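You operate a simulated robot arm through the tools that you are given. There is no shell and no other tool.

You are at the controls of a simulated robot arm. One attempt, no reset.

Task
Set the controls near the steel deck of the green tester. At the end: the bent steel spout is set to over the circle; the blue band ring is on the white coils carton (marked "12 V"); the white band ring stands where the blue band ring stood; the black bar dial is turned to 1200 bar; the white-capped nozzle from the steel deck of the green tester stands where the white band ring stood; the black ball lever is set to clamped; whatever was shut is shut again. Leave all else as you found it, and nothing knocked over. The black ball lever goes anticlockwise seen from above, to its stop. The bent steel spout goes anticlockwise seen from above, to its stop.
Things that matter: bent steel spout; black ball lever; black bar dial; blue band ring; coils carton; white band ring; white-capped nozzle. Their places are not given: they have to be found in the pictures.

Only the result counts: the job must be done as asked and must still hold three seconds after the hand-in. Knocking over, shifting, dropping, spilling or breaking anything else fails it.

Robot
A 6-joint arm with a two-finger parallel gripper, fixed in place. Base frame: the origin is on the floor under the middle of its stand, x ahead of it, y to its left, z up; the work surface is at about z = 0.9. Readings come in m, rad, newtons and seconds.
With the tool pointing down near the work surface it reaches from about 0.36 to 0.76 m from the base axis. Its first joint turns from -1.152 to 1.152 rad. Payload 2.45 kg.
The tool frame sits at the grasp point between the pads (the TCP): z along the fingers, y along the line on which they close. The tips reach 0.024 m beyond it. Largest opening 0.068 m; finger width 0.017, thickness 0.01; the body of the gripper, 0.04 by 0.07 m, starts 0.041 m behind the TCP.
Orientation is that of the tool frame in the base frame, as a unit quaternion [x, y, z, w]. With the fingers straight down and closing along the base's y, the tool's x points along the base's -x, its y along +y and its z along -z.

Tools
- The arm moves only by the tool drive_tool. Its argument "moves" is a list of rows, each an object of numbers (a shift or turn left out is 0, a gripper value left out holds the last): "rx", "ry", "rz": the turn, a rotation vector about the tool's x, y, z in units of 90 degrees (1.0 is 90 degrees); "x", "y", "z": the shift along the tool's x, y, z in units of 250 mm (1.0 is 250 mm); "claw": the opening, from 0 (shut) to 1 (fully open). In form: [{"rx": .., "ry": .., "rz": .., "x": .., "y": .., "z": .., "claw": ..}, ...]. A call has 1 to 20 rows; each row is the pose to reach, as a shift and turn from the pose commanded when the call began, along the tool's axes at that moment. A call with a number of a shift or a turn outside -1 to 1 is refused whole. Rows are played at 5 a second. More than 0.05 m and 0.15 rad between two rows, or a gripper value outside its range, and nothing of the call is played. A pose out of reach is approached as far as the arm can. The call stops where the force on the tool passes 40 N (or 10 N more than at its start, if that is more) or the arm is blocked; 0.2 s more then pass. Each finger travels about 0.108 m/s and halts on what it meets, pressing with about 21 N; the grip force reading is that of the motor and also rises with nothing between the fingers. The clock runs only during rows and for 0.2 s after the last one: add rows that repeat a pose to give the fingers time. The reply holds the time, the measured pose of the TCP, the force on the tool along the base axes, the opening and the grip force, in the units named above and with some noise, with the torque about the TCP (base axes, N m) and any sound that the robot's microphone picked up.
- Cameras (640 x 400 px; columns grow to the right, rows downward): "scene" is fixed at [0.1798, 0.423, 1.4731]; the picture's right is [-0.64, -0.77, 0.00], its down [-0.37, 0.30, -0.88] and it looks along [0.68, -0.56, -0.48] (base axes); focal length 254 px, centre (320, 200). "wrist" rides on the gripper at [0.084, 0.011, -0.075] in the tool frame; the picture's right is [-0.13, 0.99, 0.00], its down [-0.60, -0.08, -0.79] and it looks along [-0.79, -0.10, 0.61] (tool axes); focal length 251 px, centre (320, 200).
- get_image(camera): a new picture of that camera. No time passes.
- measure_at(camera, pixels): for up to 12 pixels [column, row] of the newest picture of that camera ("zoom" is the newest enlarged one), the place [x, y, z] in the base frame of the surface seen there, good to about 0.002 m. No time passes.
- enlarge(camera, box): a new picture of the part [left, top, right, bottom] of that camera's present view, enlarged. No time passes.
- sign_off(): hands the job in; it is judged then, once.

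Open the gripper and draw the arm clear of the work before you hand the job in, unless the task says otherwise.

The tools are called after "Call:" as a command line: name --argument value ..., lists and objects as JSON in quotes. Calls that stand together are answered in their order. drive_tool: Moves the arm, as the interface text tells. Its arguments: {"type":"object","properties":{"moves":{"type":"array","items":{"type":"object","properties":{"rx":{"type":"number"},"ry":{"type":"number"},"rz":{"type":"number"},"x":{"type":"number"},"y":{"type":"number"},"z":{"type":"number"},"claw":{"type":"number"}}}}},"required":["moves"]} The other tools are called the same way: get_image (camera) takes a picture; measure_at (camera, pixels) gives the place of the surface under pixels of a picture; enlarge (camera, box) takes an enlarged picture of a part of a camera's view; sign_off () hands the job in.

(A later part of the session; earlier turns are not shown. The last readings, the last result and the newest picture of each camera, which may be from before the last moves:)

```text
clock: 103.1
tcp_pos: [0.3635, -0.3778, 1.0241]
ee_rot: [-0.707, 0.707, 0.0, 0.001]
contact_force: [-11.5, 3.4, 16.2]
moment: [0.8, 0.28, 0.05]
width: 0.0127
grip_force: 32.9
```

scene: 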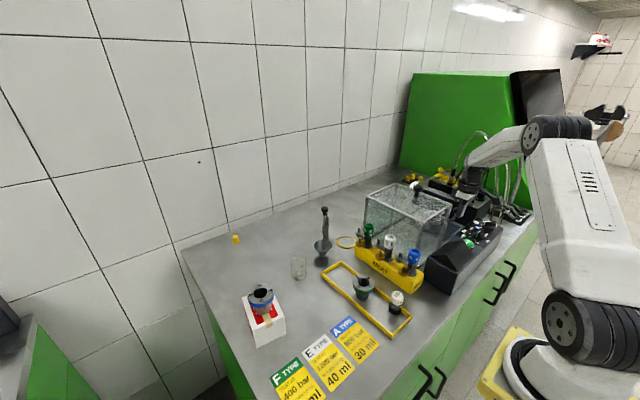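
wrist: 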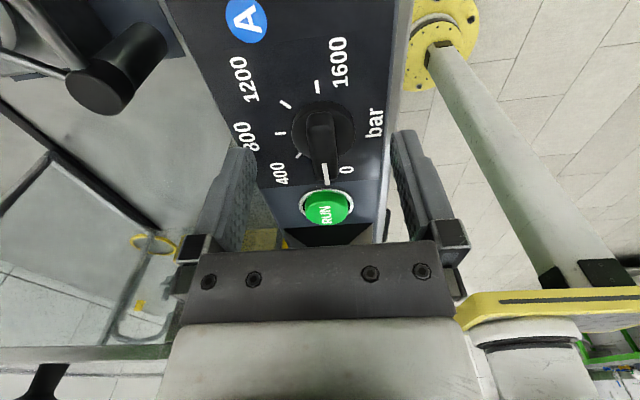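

Easing the grip to a loose cage (≈14.5 mm) and rising 1 mm to relieve the load, then reading again.

Call:
drive_tool --moves '[{"claw": 0.215, "z": -0.004}, {"claw": 0.215, "z": -0.004, "y": 0.003}, {"claw": 0.215, "z": -0.004, "y": 0.003}]'

Call:
get_image --camera "wrist"

Call:
enlarge --camera "wrist" --box '[260, 80, 380, 190]'

```text
clock: 103.9
tcp_pos: [0.3647, -0.3776, 1.026]
ee_rot: [0.707, -0.707, 0.001, -0.001]
contact_force: [-0.4, 0.0, -0.5]
moment: [0.0, -0.02, 0.03]
width: 0.0143
grip_force: 0.2
```

```text
taken
```

wrist: 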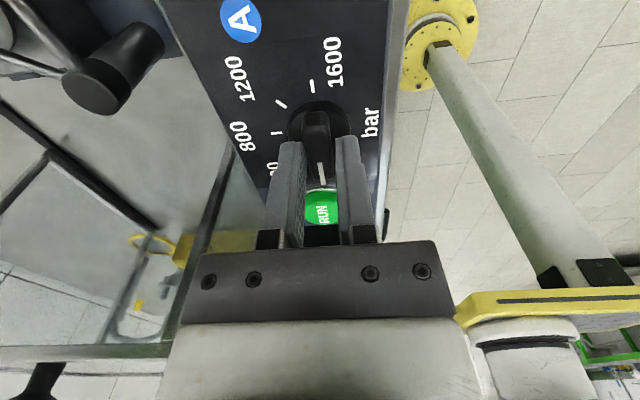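

```text
3.64 times, centred on (320, 135) of wrist
```

zoom: 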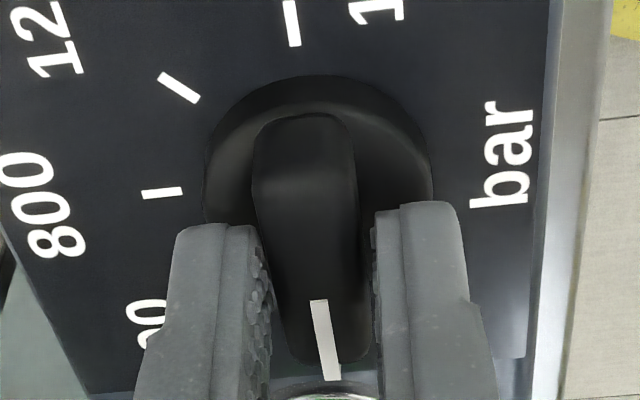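

Measuring fingertip positions against the bar to check centring along its length.

Call:
measure_at --camera "zoom" --pixels '[[205, 232], [240, 232], [430, 210], [390, 212], [215, 300], [430, 300], [262, 300], [378, 290], [305, 125], [335, 355], [262, 180], [352, 180]]'

```text
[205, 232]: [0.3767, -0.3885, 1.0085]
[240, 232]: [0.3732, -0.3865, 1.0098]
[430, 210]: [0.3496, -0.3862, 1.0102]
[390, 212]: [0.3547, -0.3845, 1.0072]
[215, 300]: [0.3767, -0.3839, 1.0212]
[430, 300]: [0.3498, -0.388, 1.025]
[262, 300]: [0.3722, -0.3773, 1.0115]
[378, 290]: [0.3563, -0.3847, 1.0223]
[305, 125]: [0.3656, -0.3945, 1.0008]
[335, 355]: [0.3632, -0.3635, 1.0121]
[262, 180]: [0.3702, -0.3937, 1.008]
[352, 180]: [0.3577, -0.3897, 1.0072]
```

Tool is centred on the bar within ~1 mm. Now rotating clockwise (positive rz) in the loose cage, first 67.5°.

Call:
drive_tool --moves '[{"x": -0.004, "z": 0.006, "rz": 0.04}, {"x": -0.004, "z": 0.006, "rz": 0.11}, {"x": -0.004, "z": 0.006, "rz": 0.19}, {"x": -0.004, "z": 0.006, "rz": 0.27}, {"x": -0.004, "z": 0.006, "rz": 0.35}, {"x": -0.004, "z": 0.006, "rz": 0.43}, {"x": -0.004, "z": 0.006, "rz": 0.51}, {"x": -0.004, "z": 0.006, "rz": 0.59}, {"x": -0.004, "z": 0.006, "rz": 0.67}, {"x": -0.004, "z": 0.006, "rz": 0.75}]'

Call:
get_image --camera "wrist"

Call:
enlarge --camera "wrist" --box '[240, 60, 400, 190]'

```text
clock: 106.1
tcp_pos: [0.3644, -0.3761, 1.0234]
ee_rot: [-0.194, 0.981, 0.001, 0.0]
contact_force: [0.9, -1.8, 0.7]
moment: [-0.02, -0.01, -0.02]
width: 0.0159
grip_force: 1.3
```

```text
taken
```

wrist: 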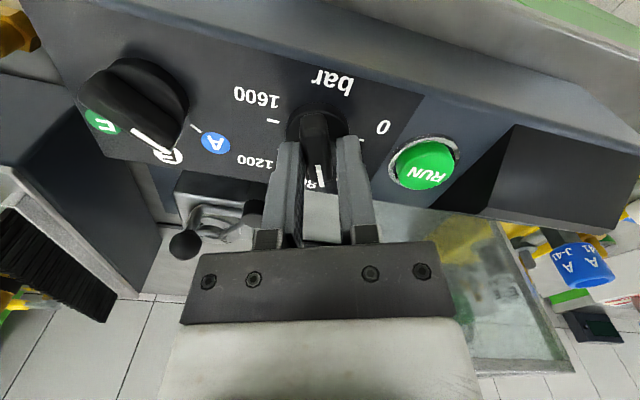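

```text
3.08 times, centred on (320, 125) of wrist
```

zoom: 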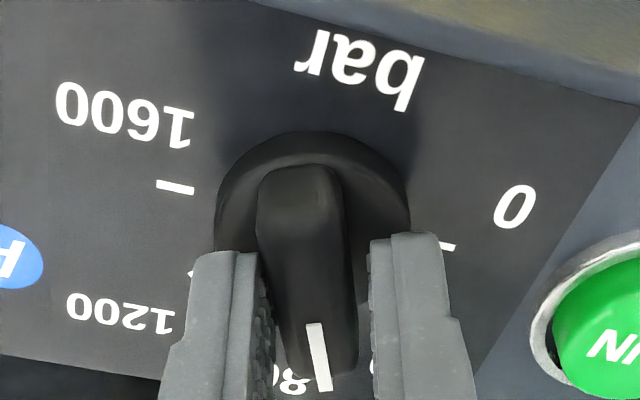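

The dial follows (pointer now past 400). Continuing another 67.5°, then squeezing to align the bar.

Call:
drive_tool --moves '[{"rz": 0.05}, {"rz": 0.12}, {"rz": 0.2}, {"rz": 0.28}, {"rz": 0.36}, {"rz": 0.44}, {"rz": 0.52}, {"rz": 0.6}, {"rz": 0.68}, {"rz": 0.75}, {"rz": 0.75}]'

Call:
get_image --camera "wrist"

Call:
enlarge --camera "wrist" --box '[240, 60, 400, 190]'

```text
clock: 108.5
tcp_pos: [0.3629, -0.3764, 1.0233]
ee_rot: [0.384, 0.923, 0.001, 0.0]
contact_force: [0.6, -0.3, 0.2]
moment: [0.01, -0.01, 0.03]
width: 0.0146
grip_force: 0.1
```

```text
taken
```

wrist: 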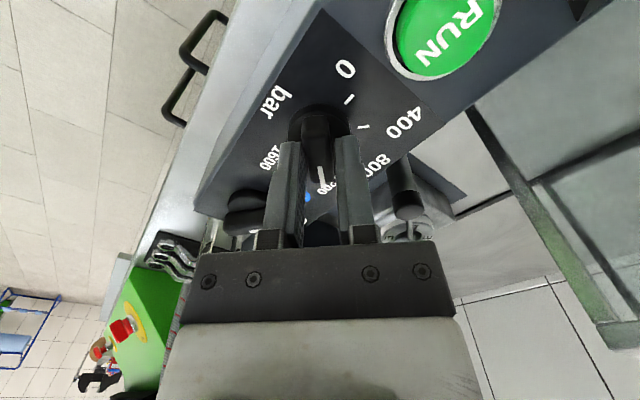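

```text
3.08 times, centred on (320, 125) of wrist
```

zoom: 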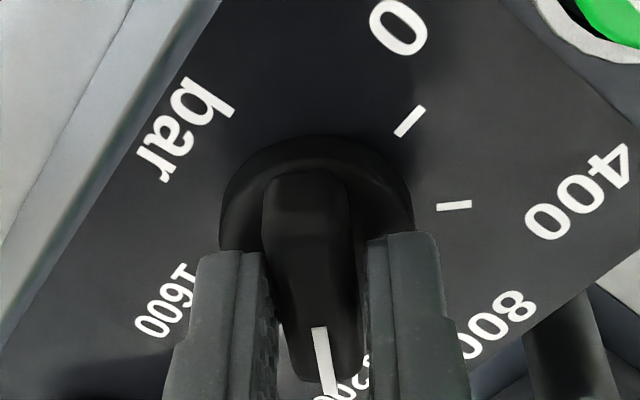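

Pointer is near 1200. Squeezing gently to align the bar with the pads.

Call:
drive_tool --moves '[{"claw": 0.19}, {"claw": 0.15}, {"claw": 0.15}]'

Call:
enlarge --camera "wrist" --box '[240, 60, 400, 190]'

```text
clock: 109.3
tcp_pos: [0.3624, -0.3752, 1.0241]
ee_rot: [0.384, 0.923, 0.001, 0.0]
contact_force: [-3.1, -2.4, -1.3]
moment: [-0.1, 0.03, 0.0]
width: 0.0134
grip_force: 2.3
```

```text
3.08 times, centred on (320, 125) of wrist
```

zoom: 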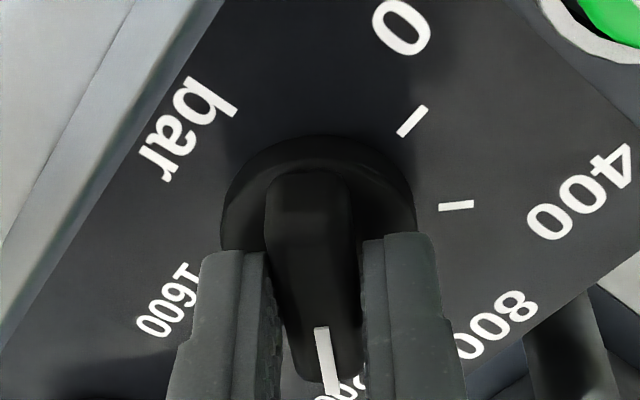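

Now a full squeeze to align it precisely.

Call:
drive_tool --moves '[{"claw": 0.08}, {"claw": 0.0}, {"claw": 0.0}]'

Call:
enlarge --camera "wrist" --box '[240, 60, 400, 190]'

```text
clock: 110.1
tcp_pos: [0.3629, -0.3755, 1.0221]
ee_rot: [0.383, 0.924, 0.001, 0.0]
contact_force: [-6.8, -7.2, -3.8]
moment: [-0.22, 0.14, -0.03]
width: 0.0131
grip_force: 32.9
```

```text
3.08 times, centred on (320, 125) of wrist
```

zoom: 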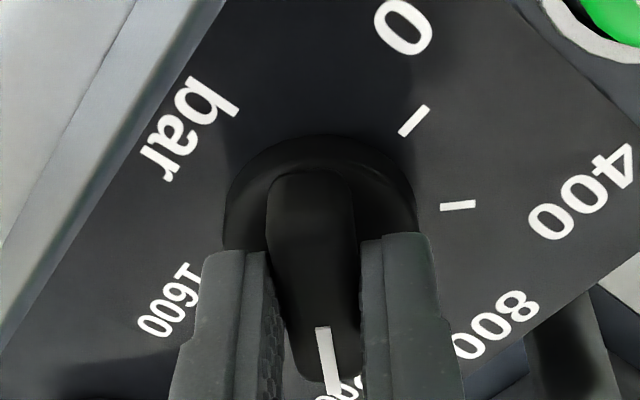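

Bar aligned at the 45° line toward 1200. Opening and lifting straight up to verify.

Call:
drive_tool --moves '[{"claw": 0.25}, {"claw": 0.5}, {"claw": 0.5, "z": -0.06}, {"claw": 0.5, "z": -0.2}, {"claw": 0.5, "z": -0.38}, {"claw": 0.8, "z": -0.5}, {"claw": 1.0, "z": -0.5}]'

Call:
get_image --camera "wrist"

Call:
enlarge --camera "wrist" --box '[240, 0, 400, 110]'

```text
clock: 111.7
tcp_pos: [0.3646, -0.3761, 1.1521]
ee_rot: [0.383, 0.924, 0.001, 0.0]
contact_force: [-0.1, -0.2, 0.5]
moment: [-0.01, -0.01, 0.0]
width: 0.0678
grip_force: 0.2
```

```text
taken
```

wrist: 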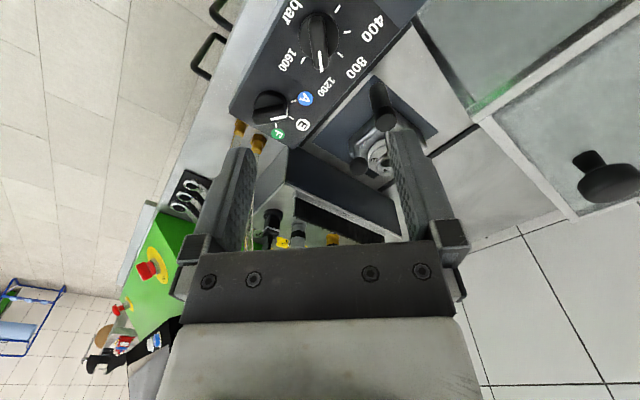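

```text
3.64 times, centred on (320, 55) of wrist
```

zoom: 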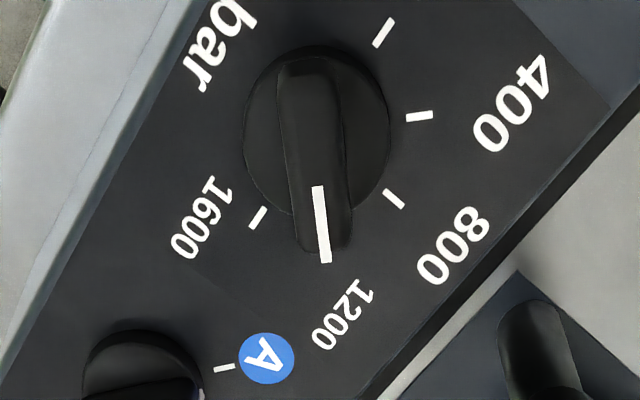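

The pointer covers the 1200 tick between 1600 and 800. Verifying its angle by measuring.

Call:
measure_at --camera "zoom" --pixels '[[317, 190], [325, 258], [319, 210], [323, 240], [257, 217], [394, 198], [420, 116], [383, 33], [285, 90], [330, 85], [300, 240], [350, 235]]'

```text
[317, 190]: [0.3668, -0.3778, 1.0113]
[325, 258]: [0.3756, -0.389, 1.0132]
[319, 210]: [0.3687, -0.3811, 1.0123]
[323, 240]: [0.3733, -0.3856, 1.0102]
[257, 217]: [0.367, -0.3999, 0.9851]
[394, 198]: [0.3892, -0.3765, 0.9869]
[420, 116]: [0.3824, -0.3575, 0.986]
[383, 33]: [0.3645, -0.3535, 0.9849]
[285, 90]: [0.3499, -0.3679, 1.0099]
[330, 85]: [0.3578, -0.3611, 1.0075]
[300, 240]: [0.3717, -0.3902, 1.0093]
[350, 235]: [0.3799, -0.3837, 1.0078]
```

Bar edges are at -45.6°, i.e. on 1200. Next the nozzle: travelling back toward the tray while undoing the turn.

Call:
drive_tool --moves '[{"x": 0.04, "y": 0.08, "rz": -0.05}, {"x": 0.11, "y": 0.2, "rz": -0.12}, {"x": 0.19, "y": 0.34, "rz": -0.19}, {"x": 0.27, "y": 0.49, "rz": -0.26}, {"x": 0.35, "y": 0.64, "rz": -0.34}, {"x": 0.43, "y": 0.79, "rz": -0.42}, {"x": 0.48, "y": 0.88, "rz": -0.48}, {"x": 0.495, "y": 0.919, "rz": -0.5}, {"x": 0.495, "y": 0.919, "rz": -0.5}]'

Call:
get_image --camera "wrist"

```text
clock: 113.7
tcp_pos: [0.4389, -0.1264, 1.1521]
ee_rot: [0.001, 1.0, 0.001, 0.001]
contact_force: [-0.1, 0.9, -0.2]
moment: [-0.02, 0.01, 0.0]
width: 0.0679
grip_force: 0.0
```

```text
taken
```

wrist: 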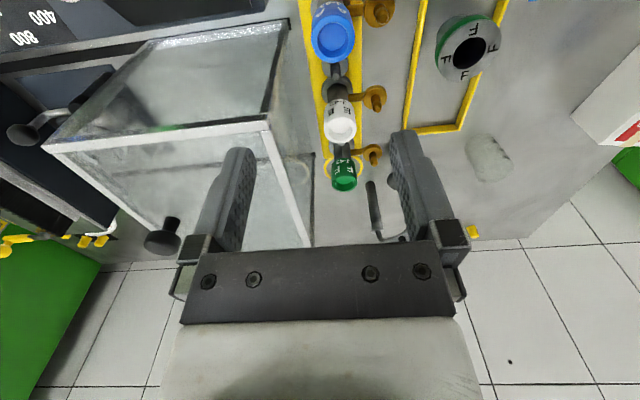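

Moving above the nozzle at (0.400,-0.0075) and down to z≈1.09 to look at it.

Call:
drive_tool --moves '[{"x": 0.03, "y": 0.12}, {"x": 0.07, "y": 0.28}, {"x": 0.12, "y": 0.42}, {"x": 0.156, "y": 0.476, "z": 0.08}, {"x": 0.156, "y": 0.476, "z": 0.2}, {"x": 0.156, "y": 0.476, "z": 0.24}, {"x": 0.156, "y": 0.476, "z": 0.24}]'

Call:
get_image --camera "wrist"

Call:
enlarge --camera "wrist" --box '[240, 0, 400, 120]'

```text
clock: 115.3
tcp_pos: [0.3998, -0.0065, 1.09]
ee_rot: [0.001, 1.0, 0.0, 0.001]
contact_force: [-1.1, 0.4, -0.9]
moment: [-0.01, 0.02, 0.01]
width: 0.0682
grip_force: 0.1
```

```text
taken
```

wrist: 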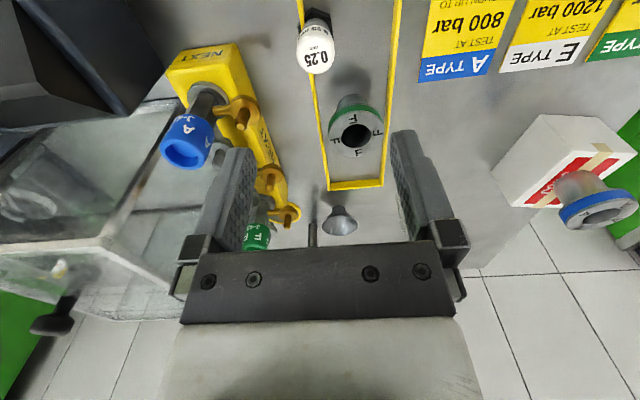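

```text
3.33 times, centred on (320, 60) of wrist
```

zoom: 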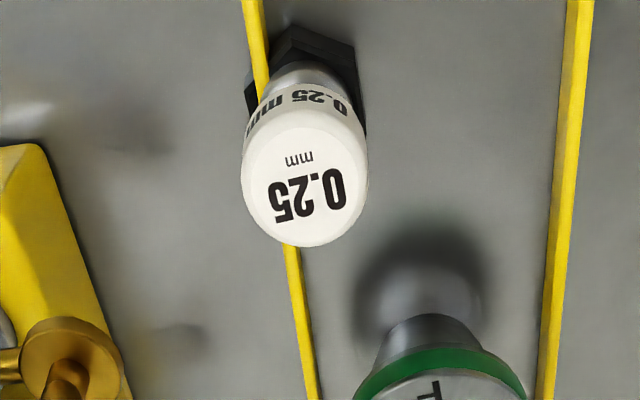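

The nozzle cap is at (305,165 zoom). Measuring its cap edges.

Call:
measure_at --camera "zoom" --pixels '[[302, 185], [246, 175], [362, 175], [302, 120], [302, 238], [270, 130], [340, 130], [255, 220], [350, 215], [300, 75], [355, 60], [252, 90]]'

```text
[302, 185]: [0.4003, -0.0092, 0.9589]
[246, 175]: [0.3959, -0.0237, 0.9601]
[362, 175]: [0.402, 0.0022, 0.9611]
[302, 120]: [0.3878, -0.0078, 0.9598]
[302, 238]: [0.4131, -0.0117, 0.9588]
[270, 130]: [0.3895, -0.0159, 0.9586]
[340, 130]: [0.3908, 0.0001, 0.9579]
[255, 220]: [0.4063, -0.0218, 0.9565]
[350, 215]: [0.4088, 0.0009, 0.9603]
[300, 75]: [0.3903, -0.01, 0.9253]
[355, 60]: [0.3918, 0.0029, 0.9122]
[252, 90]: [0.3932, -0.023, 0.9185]
```

Cap centre ≈ (0.4003,-0.009), 26 mm across. Shifting 3 mm and descending to just above, then rechecking.

Call:
drive_tool --moves '[{"x": -0.002, "y": -0.01, "z": 0.1}, {"x": -0.002, "y": -0.01, "z": 0.22}, {"x": -0.002, "y": -0.01, "z": 0.32}, {"x": -0.002, "y": -0.01, "z": 0.38}, {"x": -0.002, "y": -0.01, "z": 0.38}]'

Call:
get_image --camera "wrist"

Call:
enlarge --camera "wrist" --box '[240, 50, 400, 190]'

```text
clock: 116.5
tcp_pos: [0.4004, -0.0111, 0.9957]
ee_rot: [0.001, 1.0, 0.001, 0.001]
contact_force: [-0.8, 0.4, -0.5]
moment: [0.01, -0.03, -0.02]
width: 0.0684
grip_force: 0.2
```

```text
taken
```

wrist: 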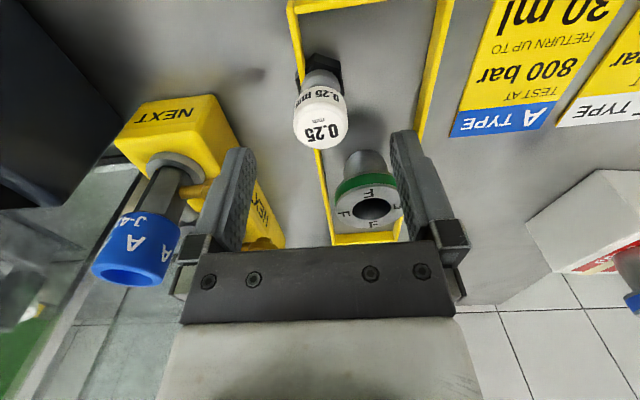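

```text
2.86 times, centred on (320, 120) of wrist
```

zoom: 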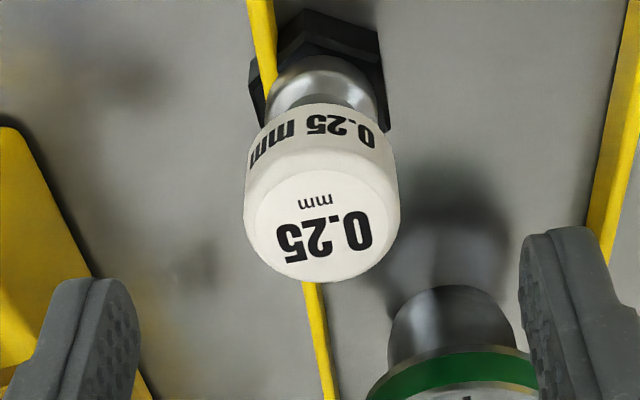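

Cap centred (column 322). Descending to TCP ≈0.962 and closing.

Call:
drive_tool --moves '[{"z": 0.04}, {"z": 0.09}, {"z": 0.13}, {"z": 0.132}, {"z": 0.132}]'

Call:
drive_tool --moves '[{"claw": 0.8}, {"claw": 0.6}, {"claw": 0.45}, {"claw": 0.3}, {"claw": 0.0}, {"claw": 0.0}]'

Call:
get_image --camera "wrist"

```text
clock: 117.7
tcp_pos: [0.4015, -0.0104, 0.962]
ee_rot: [0.0, 1.0, 0.001, 0.0]
contact_force: [-0.3, -0.6, -0.7]
moment: [0.01, 0.01, 0.01]
width: 0.068
grip_force: 0.1
```

```text
clock: 119.1
tcp_pos: [0.3995, -0.0116, 0.9625]
ee_rot: [0.0, 1.0, 0.001, 0.001]
contact_force: [0.1, -1.0, 0.9]
moment: [-0.07, -0.01, 0.0]
width: 0.0289
grip_force: 20.8
```

```text
taken
```

wrist: 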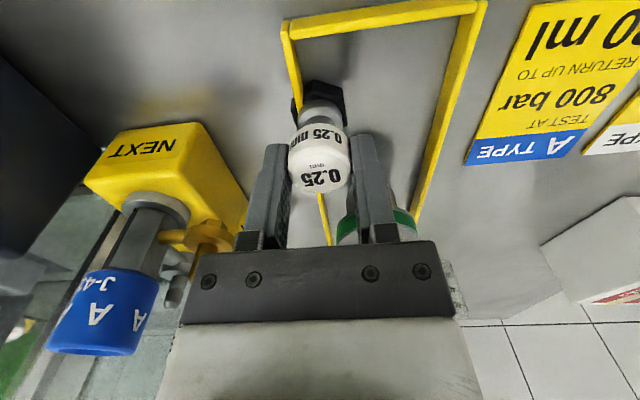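

Cap gripped (0.0289). Lifting slowly and checking it follows.

Call:
drive_tool --moves '[{"z": -0.01}, {"z": -0.025}, {"z": -0.045}, {"z": -0.07}, {"z": -0.1}, {"z": -0.13}, {"z": -0.16}, {"z": -0.19}]'

Call:
get_image --camera "wrist"

Call:
get_image --camera "scene"

```text
clock: 120.9
tcp_pos: [0.3995, -0.0099, 1.0104]
ee_rot: [0.001, 1.0, 0.0, 0.0]
contact_force: [0.6, 0.9, -0.1]
moment: [0.05, -0.01, -0.01]
width: 0.0289
grip_force: 21.3
```

```text
taken
```

wrist: 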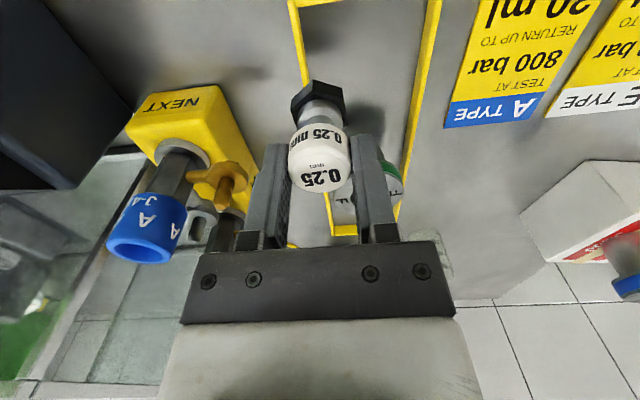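

```text
taken
```

scene: 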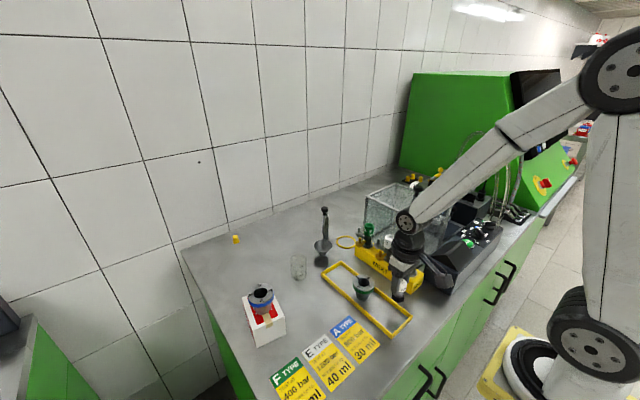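

Nozzle lifted cleanly. Raising above the F ring and carrying it to the white ring's old place (0.571,0.0205).

Call:
drive_tool --moves '[{"z": -0.05}, {"z": -0.12}, {"z": -0.2}, {"z": -0.24, "x": -0.03}, {"z": -0.24, "x": -0.1, "y": 0.02}, {"z": -0.24, "x": -0.2, "y": 0.04}, {"z": -0.24, "x": -0.3, "y": 0.06}, {"z": -0.24, "x": -0.4, "y": 0.08}, {"z": -0.24, "x": -0.5, "y": 0.1}, {"z": -0.24, "x": -0.6, "y": 0.115}, {"z": -0.24, "x": -0.66, "y": 0.122}, {"z": -0.24, "x": -0.684, "y": 0.122}, {"z": -0.24, "x": -0.684, "y": 0.122}]'

Call:
drive_tool --moves '[{"x": 0}, {"x": 0}]'

Call:
get_image --camera "wrist"

Call:
get_image --camera "scene"

```text
clock: 123.7
tcp_pos: [0.5701, 0.0213, 1.0697]
ee_rot: [0.001, 1.0, 0.001, -0.001]
contact_force: [-0.4, 0.3, -0.6]
moment: [-0.01, 0.02, 0.02]
width: 0.0286
grip_force: 20.6
```

```text
clock: 124.3
tcp_pos: [0.5696, 0.0198, 1.0699]
ee_rot: [0.001, 1.0, 0.001, 0.001]
contact_force: [0.6, -0.4, -0.5]
moment: [-0.03, -0.01, -0.01]
width: 0.0289
grip_force: 21.2
```

```text
taken
```

wrist: 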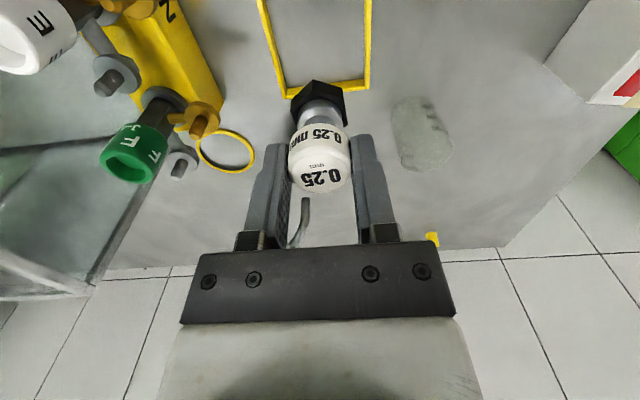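

```text
taken
```

scene: 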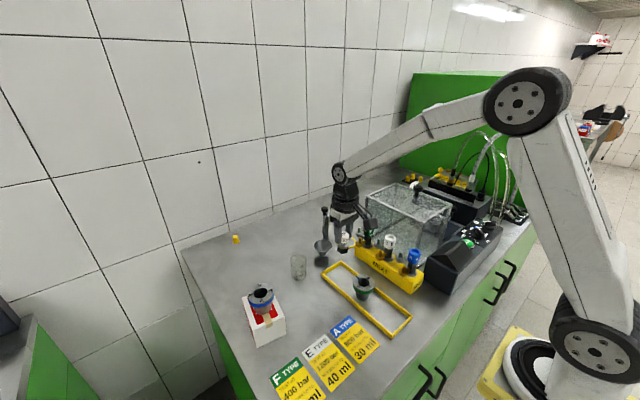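

At (0.570,0.0205). Lowering to ~4 mm above deck contact (TCP ≈0.966).

Call:
drive_tool --moves '[{"x": -0.003, "z": 0.05}, {"x": -0.003, "z": 0.12}, {"x": -0.003, "z": 0.2}, {"x": -0.003, "z": 0.28}, {"x": -0.003, "z": 0.35}, {"x": -0.003, "z": 0.395}, {"x": -0.003, "z": 0.412}, {"x": -0.003, "z": 0.412}]'

Call:
get_image --camera "wrist"

Call:
enlarge --camera "scene" --box '[300, 200, 400, 310]'

```text
clock: 126.1
tcp_pos: [0.5712, 0.022, 0.9653]
ee_rot: [0.001, 1.0, 0.002, 0.001]
contact_force: [0.4, -0.3, -0.3]
moment: [0.02, 0.01, -0.02]
width: 0.0288
grip_force: 20.9
```

```text
taken
```

wrist: 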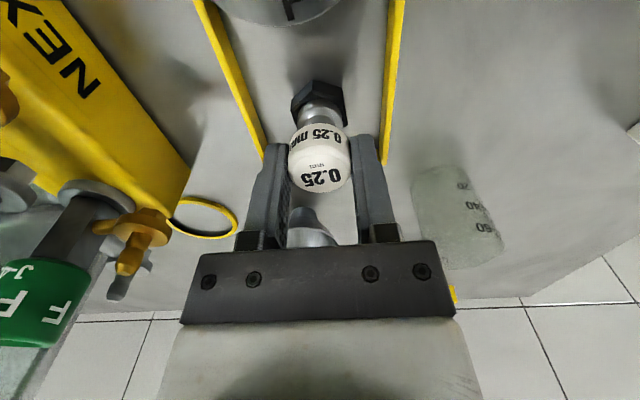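

```text
3.64 times, centred on (350, 255) of scene
```

zoom: 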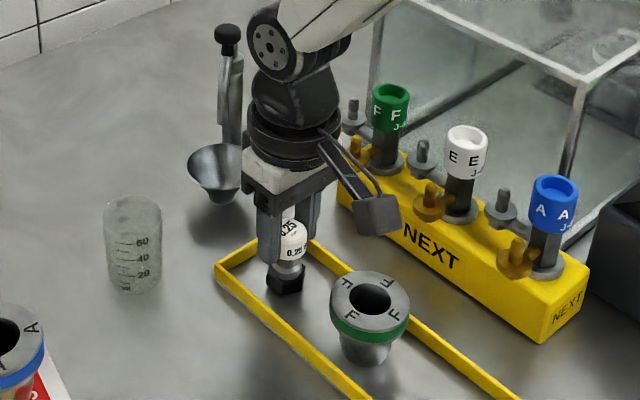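

Almost down. One-millimetre steps with force checks.

Call:
drive_tool --moves '[{"z": 0.004}, {"z": 0.008}, {"z": 0.008}]'

```text
clock: 126.9
tcp_pos: [0.5728, 0.0209, 0.9648]
ee_rot: [0.0, 1.0, 0.001, 0.001]
contact_force: [0.1, -0.7, -0.6]
moment: [-0.01, -0.01, 0.01]
width: 0.0289
grip_force: 21.2
```

No contact yet; 1 mm more.

Call:
drive_tool --moves '[{"z": 0.003}, {"z": 0.005}, {"z": 0.005}]'

```text
clock: 127.7
tcp_pos: [0.574, 0.0212, 0.9641]
ee_rot: [0.001, 1.0, 0.001, 0.001]
contact_force: [0.6, 0.0, -0.5]
moment: [0.01, -0.03, 0.0]
width: 0.0288
grip_force: 21.0
```

Another millimetre.

Call:
drive_tool --moves '[{"z": 0.002}, {"z": 0.004}, {"z": 0.004}]'

```text
clock: 128.5
tcp_pos: [0.572, 0.0211, 0.9636]
ee_rot: [0.002, 1.0, 0.001, 0.001]
contact_force: [-0.4, 0.1, 1.1]
moment: [-0.02, 0.01, -0.04]
width: 0.0287
grip_force: 20.8
```

Slight rise in force (+1.1 N); half a millimetre more.

Call:
drive_tool --moves '[{"z": 0.002}, {"z": 0.002}]'

```text
clock: 129.1
tcp_pos: [0.5731, 0.0207, 0.9623]
ee_rot: [0.001, 1.0, 0.001, 0.001]
contact_force: [0.1, -2.5, 5.3]
moment: [-0.19, 0.0, -0.01]
width: 0.0288
grip_force: 20.6
```

Deck contact (+5.3 N). Opening slowly.

Call:
drive_tool --moves '[{"claw": 0.45}, {"claw": 0.55}, {"claw": 0.7}, {"claw": 0.9}, {"claw": 1.0}, {"claw": 1.0}]'

Call:
drive_tool --moves '[{"z": -0.02}, {"z": -0.06}, {"z": -0.14}, {"z": -0.26}, {"z": -0.4}, {"z": -0.5}]'

Call:
get_image --camera "wrist"

Call:
enlarge --camera "scene" --box '[300, 230, 430, 340]'

```text
clock: 130.5
tcp_pos: [0.5722, 0.0208, 0.9624]
ee_rot: [0.002, 1.0, 0.001, 0.001]
contact_force: [0.6, -0.5, 0.1]
moment: [-0.04, 0.03, 0.01]
width: 0.0681
grip_force: 0.2
```

```text
clock: 131.9
tcp_pos: [0.5709, 0.0227, 1.0915]
ee_rot: [0.001, 1.0, 0.0, 0.0]
contact_force: [-0.5, -0.1, -0.8]
moment: [0.03, 0.01, -0.02]
width: 0.0679
grip_force: 0.1
```

```text
taken
```

wrist: 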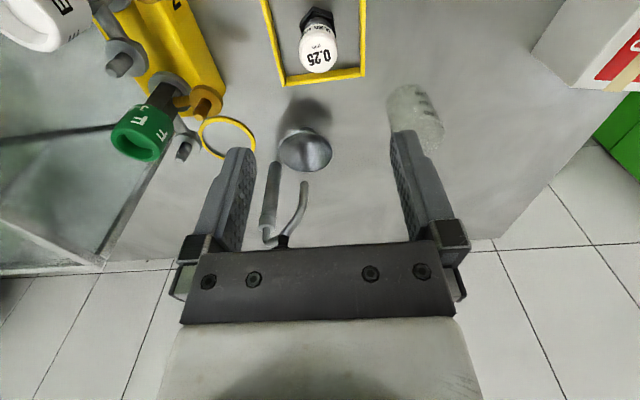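

```text
3.64 times, centred on (365, 285) of scene
```

zoom: 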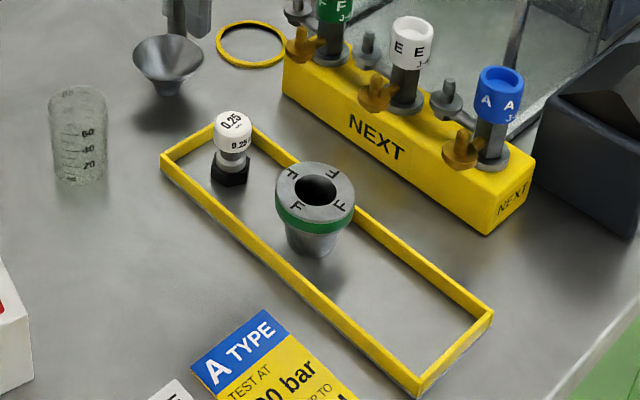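

The nozzle stands upright in the white ring's spot. Verifying its position and looking at the spout area.

Call:
enlarge --camera "wrist" --box '[250, 0, 390, 100]'

Call:
measure_at --camera "wrist" --pixels '[[318, 55], [301, 52], [335, 52], [318, 40], [318, 70], [305, 150], [330, 140], [282, 150], [305, 185], [268, 180], [268, 225], [283, 240]]'

```text
4.00 times, centred on (320, 50) of wrist
```

zoom: 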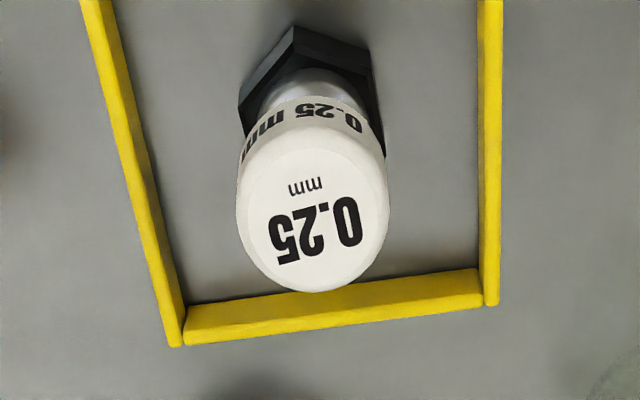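

```text
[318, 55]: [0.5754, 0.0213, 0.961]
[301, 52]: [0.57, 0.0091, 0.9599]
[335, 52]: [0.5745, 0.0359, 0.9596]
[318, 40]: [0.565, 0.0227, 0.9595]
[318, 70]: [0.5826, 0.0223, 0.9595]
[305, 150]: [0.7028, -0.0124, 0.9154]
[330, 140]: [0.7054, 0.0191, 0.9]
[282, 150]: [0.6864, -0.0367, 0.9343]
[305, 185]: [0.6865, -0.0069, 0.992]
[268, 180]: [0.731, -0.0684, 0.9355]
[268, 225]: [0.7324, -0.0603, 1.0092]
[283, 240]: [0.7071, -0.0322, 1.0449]
```

Nozzle at (0.5725,0.022), matching the white ring's old place. Now examining the spout's knob geometry.

Call:
enlarge --camera "scene" --box '[300, 195, 364, 245]'

```text
8.00 times, centred on (332, 220) of scene
```

zoom: 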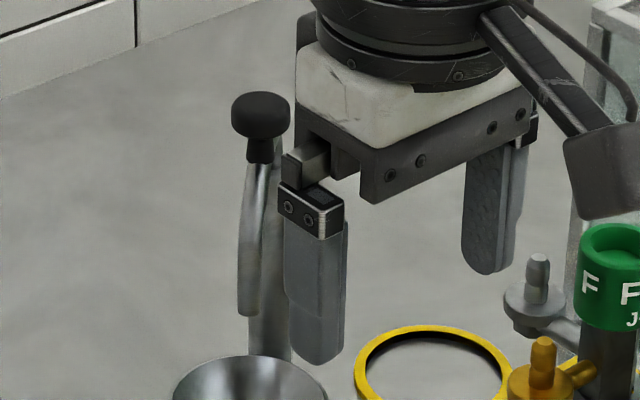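

Call:
measure_at --camera "zoom" --pixels '[[261, 100], [235, 110], [287, 110], [261, 128], [260, 155], [250, 200], [245, 310], [270, 250], [280, 180], [430, 335], [430, 398], [365, 370]]'

Call:
measure_at --camera "zoom" --pixels '[[261, 92], [240, 95], [282, 95], [505, 385], [250, 380], [180, 390], [320, 385], [262, 145], [270, 300], [290, 340], [255, 280], [240, 270]]'

```text
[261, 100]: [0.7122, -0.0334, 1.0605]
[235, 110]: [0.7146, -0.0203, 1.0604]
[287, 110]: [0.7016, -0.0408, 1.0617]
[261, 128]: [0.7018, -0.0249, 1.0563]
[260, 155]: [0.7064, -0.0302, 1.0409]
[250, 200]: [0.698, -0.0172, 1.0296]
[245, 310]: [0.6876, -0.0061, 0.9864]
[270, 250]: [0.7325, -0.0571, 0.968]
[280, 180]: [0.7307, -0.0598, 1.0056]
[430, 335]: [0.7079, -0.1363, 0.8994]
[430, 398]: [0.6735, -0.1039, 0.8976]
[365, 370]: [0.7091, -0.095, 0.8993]
```

```text
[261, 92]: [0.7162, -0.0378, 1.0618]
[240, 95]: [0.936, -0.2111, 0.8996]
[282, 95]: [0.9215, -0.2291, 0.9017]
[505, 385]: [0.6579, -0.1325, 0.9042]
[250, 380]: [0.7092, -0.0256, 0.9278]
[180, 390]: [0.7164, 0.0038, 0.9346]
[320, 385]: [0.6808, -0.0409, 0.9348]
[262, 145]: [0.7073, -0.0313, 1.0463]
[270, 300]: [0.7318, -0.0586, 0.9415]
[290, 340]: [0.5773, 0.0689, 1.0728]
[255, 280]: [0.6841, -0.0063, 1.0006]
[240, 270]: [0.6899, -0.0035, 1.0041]
```

Knob centre ≈ (0.7085,-0.031), cap z 1.05–1.062, post axis ≈ (0.7375,-0.0625). I move above the knob, turning +45° so the fingers straddle it along its tangent.

Call:
drive_tool --moves '[{"z": -0.06, "rz": 0.03}, {"x": -0.06, "y": -0.02, "z": -0.08, "rz": 0.1}, {"x": -0.15, "y": -0.06, "z": -0.08, "rz": 0.18}, {"x": -0.26, "y": -0.1, "z": -0.08, "rz": 0.26}, {"x": -0.37, "y": -0.145, "z": -0.08, "rz": 0.34}, {"x": -0.46, "y": -0.18, "z": -0.08, "rz": 0.42}, {"x": -0.52, "y": -0.205, "z": -0.08, "rz": 0.48}, {"x": -0.55, "y": -0.215, "z": -0.08, "rz": 0.5}, {"x": -0.55, "y": -0.215, "z": -0.08, "rz": 0.5}]'

Call:
get_image --camera "wrist"

Call:
get_image --camera "scene"

```text
clock: 133.9
tcp_pos: [0.7109, -0.0343, 1.1065]
ee_rot: [0.384, 0.923, 0.001, 0.0]
contact_force: [0.4, -0.6, 0.1]
moment: [-0.03, 0.02, 0.0]
width: 0.0679
grip_force: 0.0
```

```text
taken
```

wrist: 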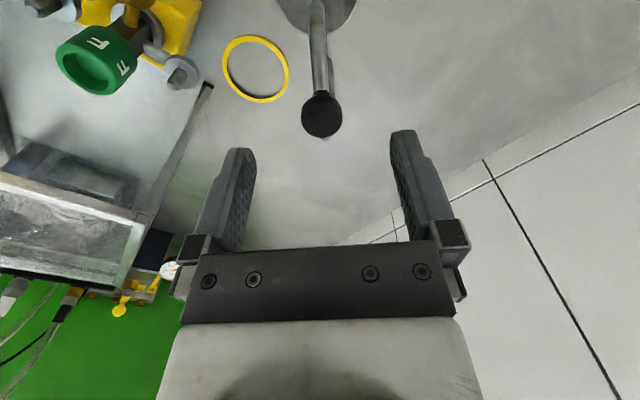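

```text
taken
```

scene: 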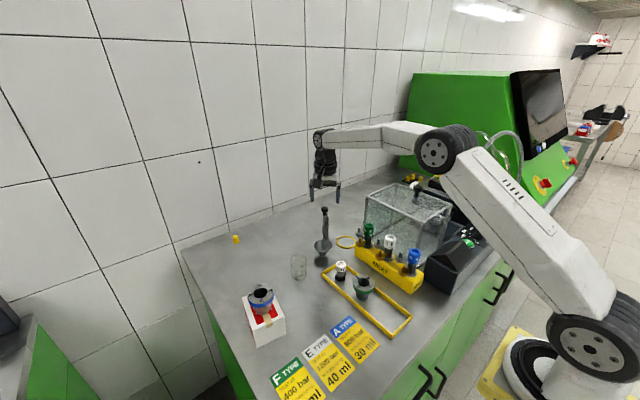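

Knob at (321,113) directly on the tool axis; the circle is at (255,68). Measuring both plus the spout for the arc.

Call:
enlarge --camera "wrist" --box '[210, 0, 370, 150]'

Call:
measure_at --camera "wrist" --pixels '[[321, 113], [303, 112], [340, 112], [321, 95], [321, 132], [318, 60], [318, 20], [329, 60], [222, 68], [288, 72], [252, 37], [258, 101]]'

```text
2.67 times, centred on (290, 75) of wrist
```

zoom: 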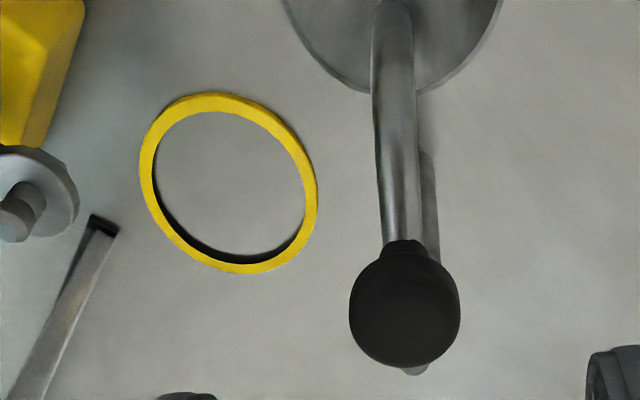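

```text
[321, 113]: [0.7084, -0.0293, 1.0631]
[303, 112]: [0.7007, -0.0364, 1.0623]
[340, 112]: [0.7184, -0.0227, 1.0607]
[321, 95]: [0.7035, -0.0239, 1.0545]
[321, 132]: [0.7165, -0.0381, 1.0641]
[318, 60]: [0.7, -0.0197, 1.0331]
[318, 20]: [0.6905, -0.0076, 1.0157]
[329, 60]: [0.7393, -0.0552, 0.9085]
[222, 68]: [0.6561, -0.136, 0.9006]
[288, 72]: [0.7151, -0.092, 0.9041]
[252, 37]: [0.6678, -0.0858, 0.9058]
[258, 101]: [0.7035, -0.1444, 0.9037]
```

Knob centre ≈ (0.709,-0.030); circle centre ≈ (0.6855,-0.1145). Descending so the fingers straddle the knob cap.

Call:
drive_tool --moves '[{"z": 0.05}, {"z": 0.11}, {"z": 0.16}, {"z": 0.165}, {"z": 0.165}]'

Call:
get_image --camera "wrist"

Call:
enlarge --camera "scene" --box '[290, 170, 380, 270]'

```text
clock: 135.1
tcp_pos: [0.7114, -0.0351, 1.0667]
ee_rot: [0.384, 0.924, 0.001, 0.0]
contact_force: [0.7, 0.2, 0.1]
moment: [-0.03, 0.0, 0.04]
width: 0.068
grip_force: 0.1
```

```text
taken
```

wrist: 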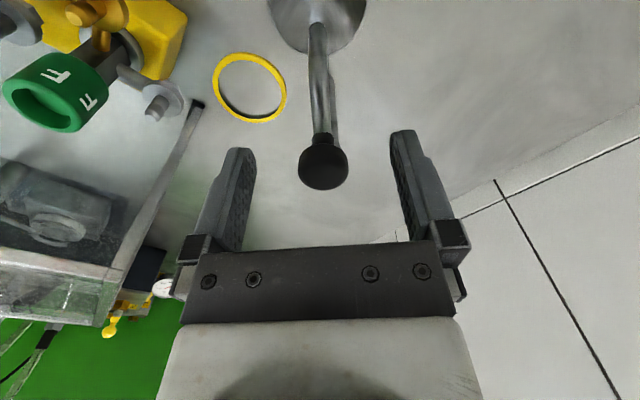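

```text
4.00 times, centred on (335, 220) of scene
```

zoom: 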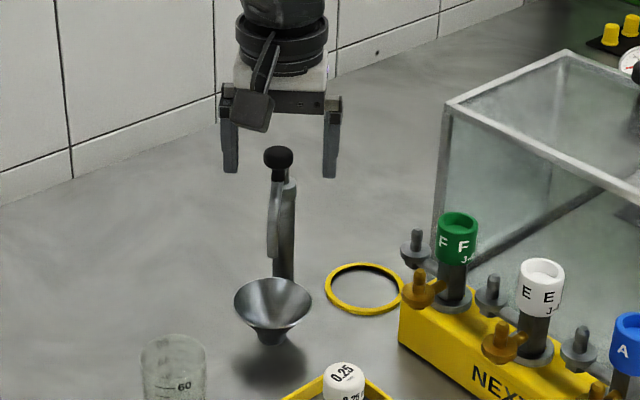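

Knob sits between the fingers but ~5 mm toward the camera side; I recentre by 4 mm and narrow the gap to about 30 mm.

Call:
drive_tool --moves '[{"x": 0.016, "y": 0.006, "claw": 0.8}, {"x": 0.016, "y": 0.006, "claw": 0.6}, {"x": 0.016, "y": 0.006, "claw": 0.44}, {"x": 0.016, "y": 0.006, "claw": 0.44}]'

Call:
get_image --camera "wrist"

Call:
enlarge --camera "wrist" --box '[240, 100, 400, 220]'

```text
clock: 136.1
tcp_pos: [0.7083, -0.0305, 1.0677]
ee_rot: [0.384, 0.923, 0.001, 0.0]
contact_force: [-0.2, 0.2, 0.9]
moment: [-0.02, -0.02, -0.07]
width: 0.0298
grip_force: 0.0
```

```text
taken
```

wrist: 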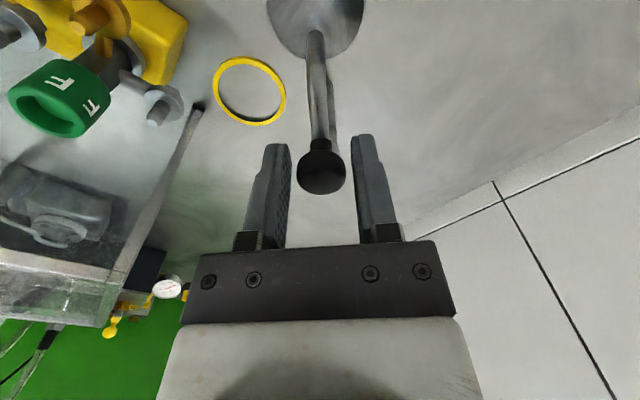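

```text
3.33 times, centred on (320, 160) of wrist
```

zoom: 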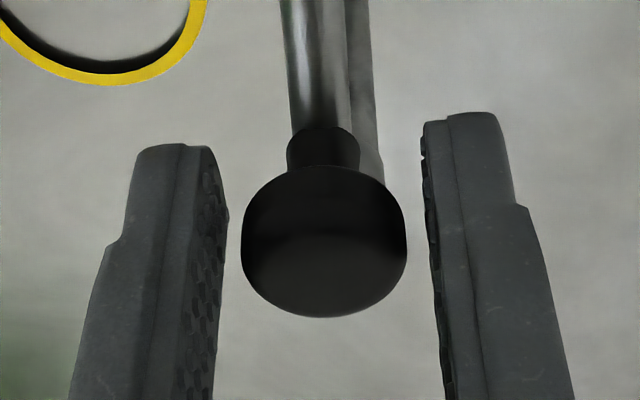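

The knob is neatly caged. Sweeping anticlockwise about the post, first 48°.

Call:
drive_tool --moves '[{"x": -0.0003, "y": -0.024, "rz": -0.0756}, {"x": -0.004, "y": -0.0475, "rz": -0.151}, {"x": -0.011, "y": -0.0704, "rz": -0.2267}, {"x": -0.0209, "y": -0.0922, "rz": -0.3022}, {"x": -0.0337, "y": -0.1123, "rz": -0.3778}, {"x": -0.0495, "y": -0.1304, "rz": -0.4533}]'

Call:
get_image --camera "wrist"

Call:
get_image --camera "scene"

```text
clock: 137.5
tcp_pos: [0.6931, -0.06, 1.065]
ee_rot: [0.036, 0.999, 0.001, 0.001]
contact_force: [0.2, 1.0, -1.3]
moment: [0.01, 0.05, 0.0]
width: 0.0304
grip_force: 0.4
```

```text
taken
```

wrist: 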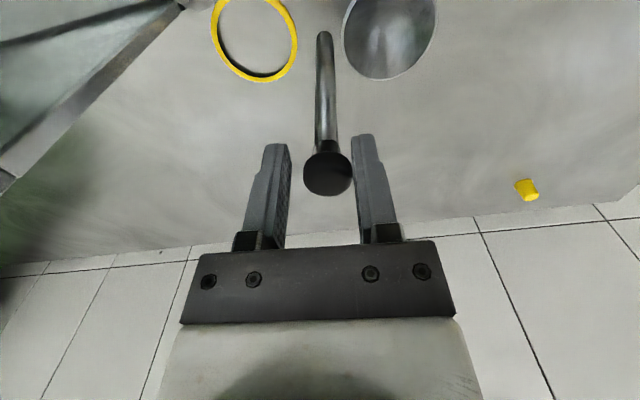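

```text
taken
```

scene: 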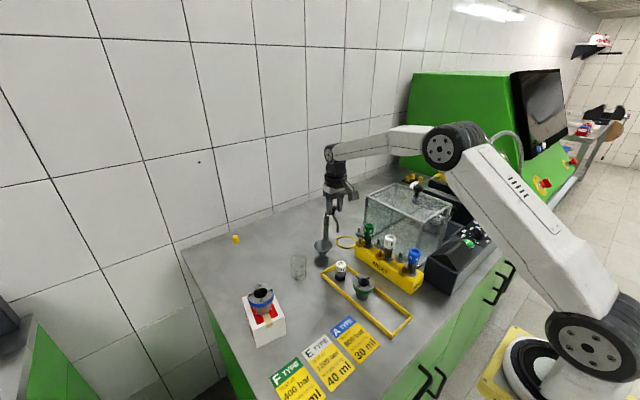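

Spout has swung half-way (knob at (327,172)). Continuing the arc toward the circle.

Call:
drive_tool --moves '[{"x": -0.0029, "y": -0.0235, "rz": -0.05}, {"x": -0.0098, "y": -0.0466, "rz": -0.1}, {"x": -0.0194, "y": -0.0684, "rz": -0.15}, {"x": -0.0317, "y": -0.0887, "rz": -0.2}, {"x": -0.0471, "y": -0.1073, "rz": -0.25}]'

Call:
get_image --camera "wrist"

```text
clock: 138.7
tcp_pos: [0.7024, -0.0894, 1.0655]
ee_rot: [-0.159, 0.987, 0.001, 0.001]
contact_force: [0.4, -0.7, 0.4]
moment: [-0.01, 0.02, 0.01]
width: 0.03
grip_force: 0.1
```

```text
taken
```

wrist: 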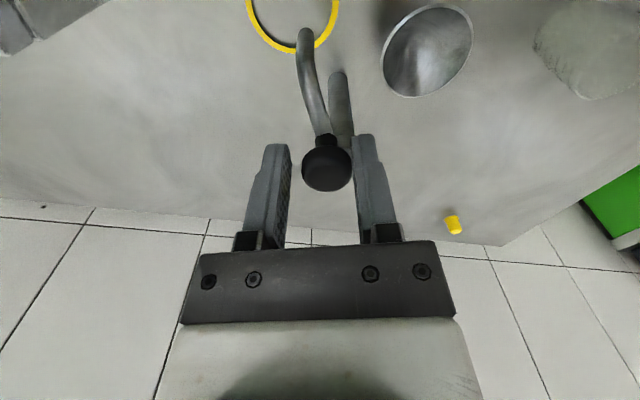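

Nearly over the circle. Continuing in 4° steps until the stop is felt.

Call:
drive_tool --moves '[{"x": -0.0048, "y": -0.0109, "rz": -0.02}, {"x": -0.0101, "y": -0.0215, "rz": -0.04}, {"x": -0.0164, "y": -0.032, "rz": -0.06}, {"x": -0.0233, "y": -0.0414, "rz": -0.08}]'

Call:
get_image --camera "wrist"

```text
clock: 139.7
tcp_pos: [0.7114, -0.0965, 1.0663]
ee_rot: [-0.221, 0.975, 0.0, 0.0]
contact_force: [-1.1, 2.1, 0.8]
moment: [-0.03, 0.05, -0.02]
width: 0.0319
grip_force: 1.5
```

```text
taken
```

wrist: 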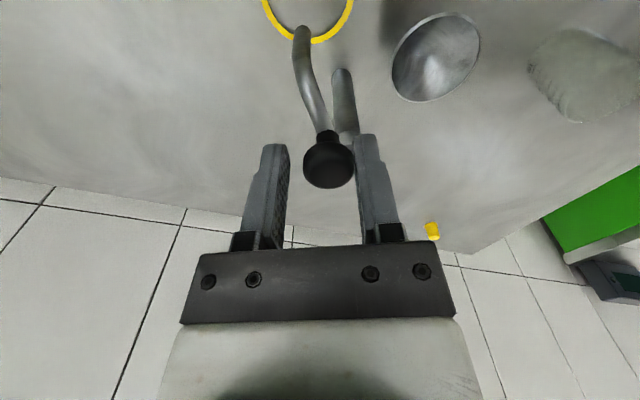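

The trailing finger is being pushed open slightly (0.0319), suggesting the stop. I measure the spout position now.

Call:
enlarge --camera "wrist" --box '[240, 0, 400, 200]'

Call:
measure_at --camera "wrist" --pixels '[[327, 170], [305, 168], [350, 168], [302, 40], [303, 60], [310, 95], [342, 90], [268, 12], [318, 40], [348, 15]]'

Call:
enlarge --camera "scene" --box '[290, 170, 390, 270]'

```text
2.00 times, centred on (320, 100) of wrist
```

zoom: 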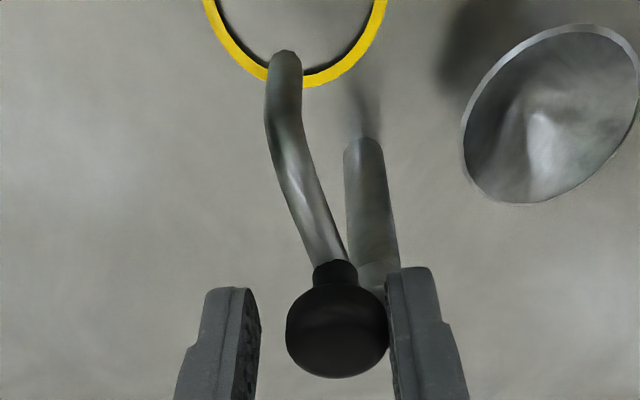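

```text
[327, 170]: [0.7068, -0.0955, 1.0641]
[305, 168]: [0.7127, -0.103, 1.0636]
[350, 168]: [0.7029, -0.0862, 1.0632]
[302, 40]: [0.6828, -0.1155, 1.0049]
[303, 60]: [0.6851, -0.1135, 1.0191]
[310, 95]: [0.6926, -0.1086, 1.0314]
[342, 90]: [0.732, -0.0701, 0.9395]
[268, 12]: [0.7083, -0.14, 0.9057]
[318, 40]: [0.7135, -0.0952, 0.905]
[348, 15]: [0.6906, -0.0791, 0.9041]
```

```text
4.00 times, centred on (340, 220) of scene
```

zoom: 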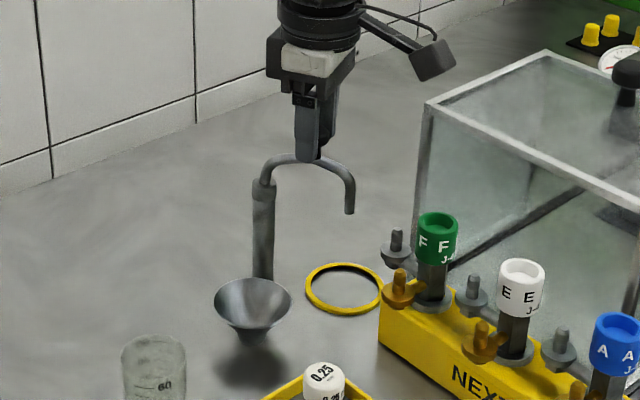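

The spout tip (0.685,-0.1145) is over the circle centre. I close on the knob and press gently further to make sure it is at its stop.

Call:
drive_tool --moves '[{"claw": 0.38}, {"claw": 0.3}, {"claw": 0.2}, {"claw": 0.2}]'

Call:
drive_tool --moves '[{"x": -0.0033, "y": -0.0051}, {"x": -0.0066, "y": -0.0102}, {"x": -0.0066, "y": -0.0102}]'

Call:
get_image --camera "wrist"

Call:
measure_at --camera "wrist" --pixels '[[322, 170], [302, 40], [303, 60], [310, 95]]'

```text
clock: 140.7
tcp_pos: [0.7119, -0.0949, 1.0661]
ee_rot: [-0.221, 0.975, 0.002, 0.001]
contact_force: [-10.3, 15.8, 1.9]
moment: [0.1, 0.36, 0.0]
width: 0.0283
grip_force: 8.9
```

```text
clock: 141.5
tcp_pos: [0.7124, -0.0981, 1.0653]
ee_rot: [-0.221, 0.975, 0.002, -0.001]
contact_force: [-19.4, 18.8, 0.1]
moment: [0.26, 0.24, 0.09]
width: 0.0339
grip_force: 12.3
```

```text
taken
```

wrist: 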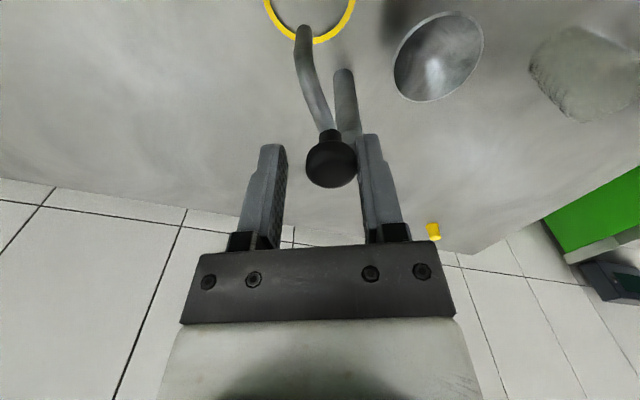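

```text
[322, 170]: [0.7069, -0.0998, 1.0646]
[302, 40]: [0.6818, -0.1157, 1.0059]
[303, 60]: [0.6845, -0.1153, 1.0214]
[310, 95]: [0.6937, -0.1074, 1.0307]
```

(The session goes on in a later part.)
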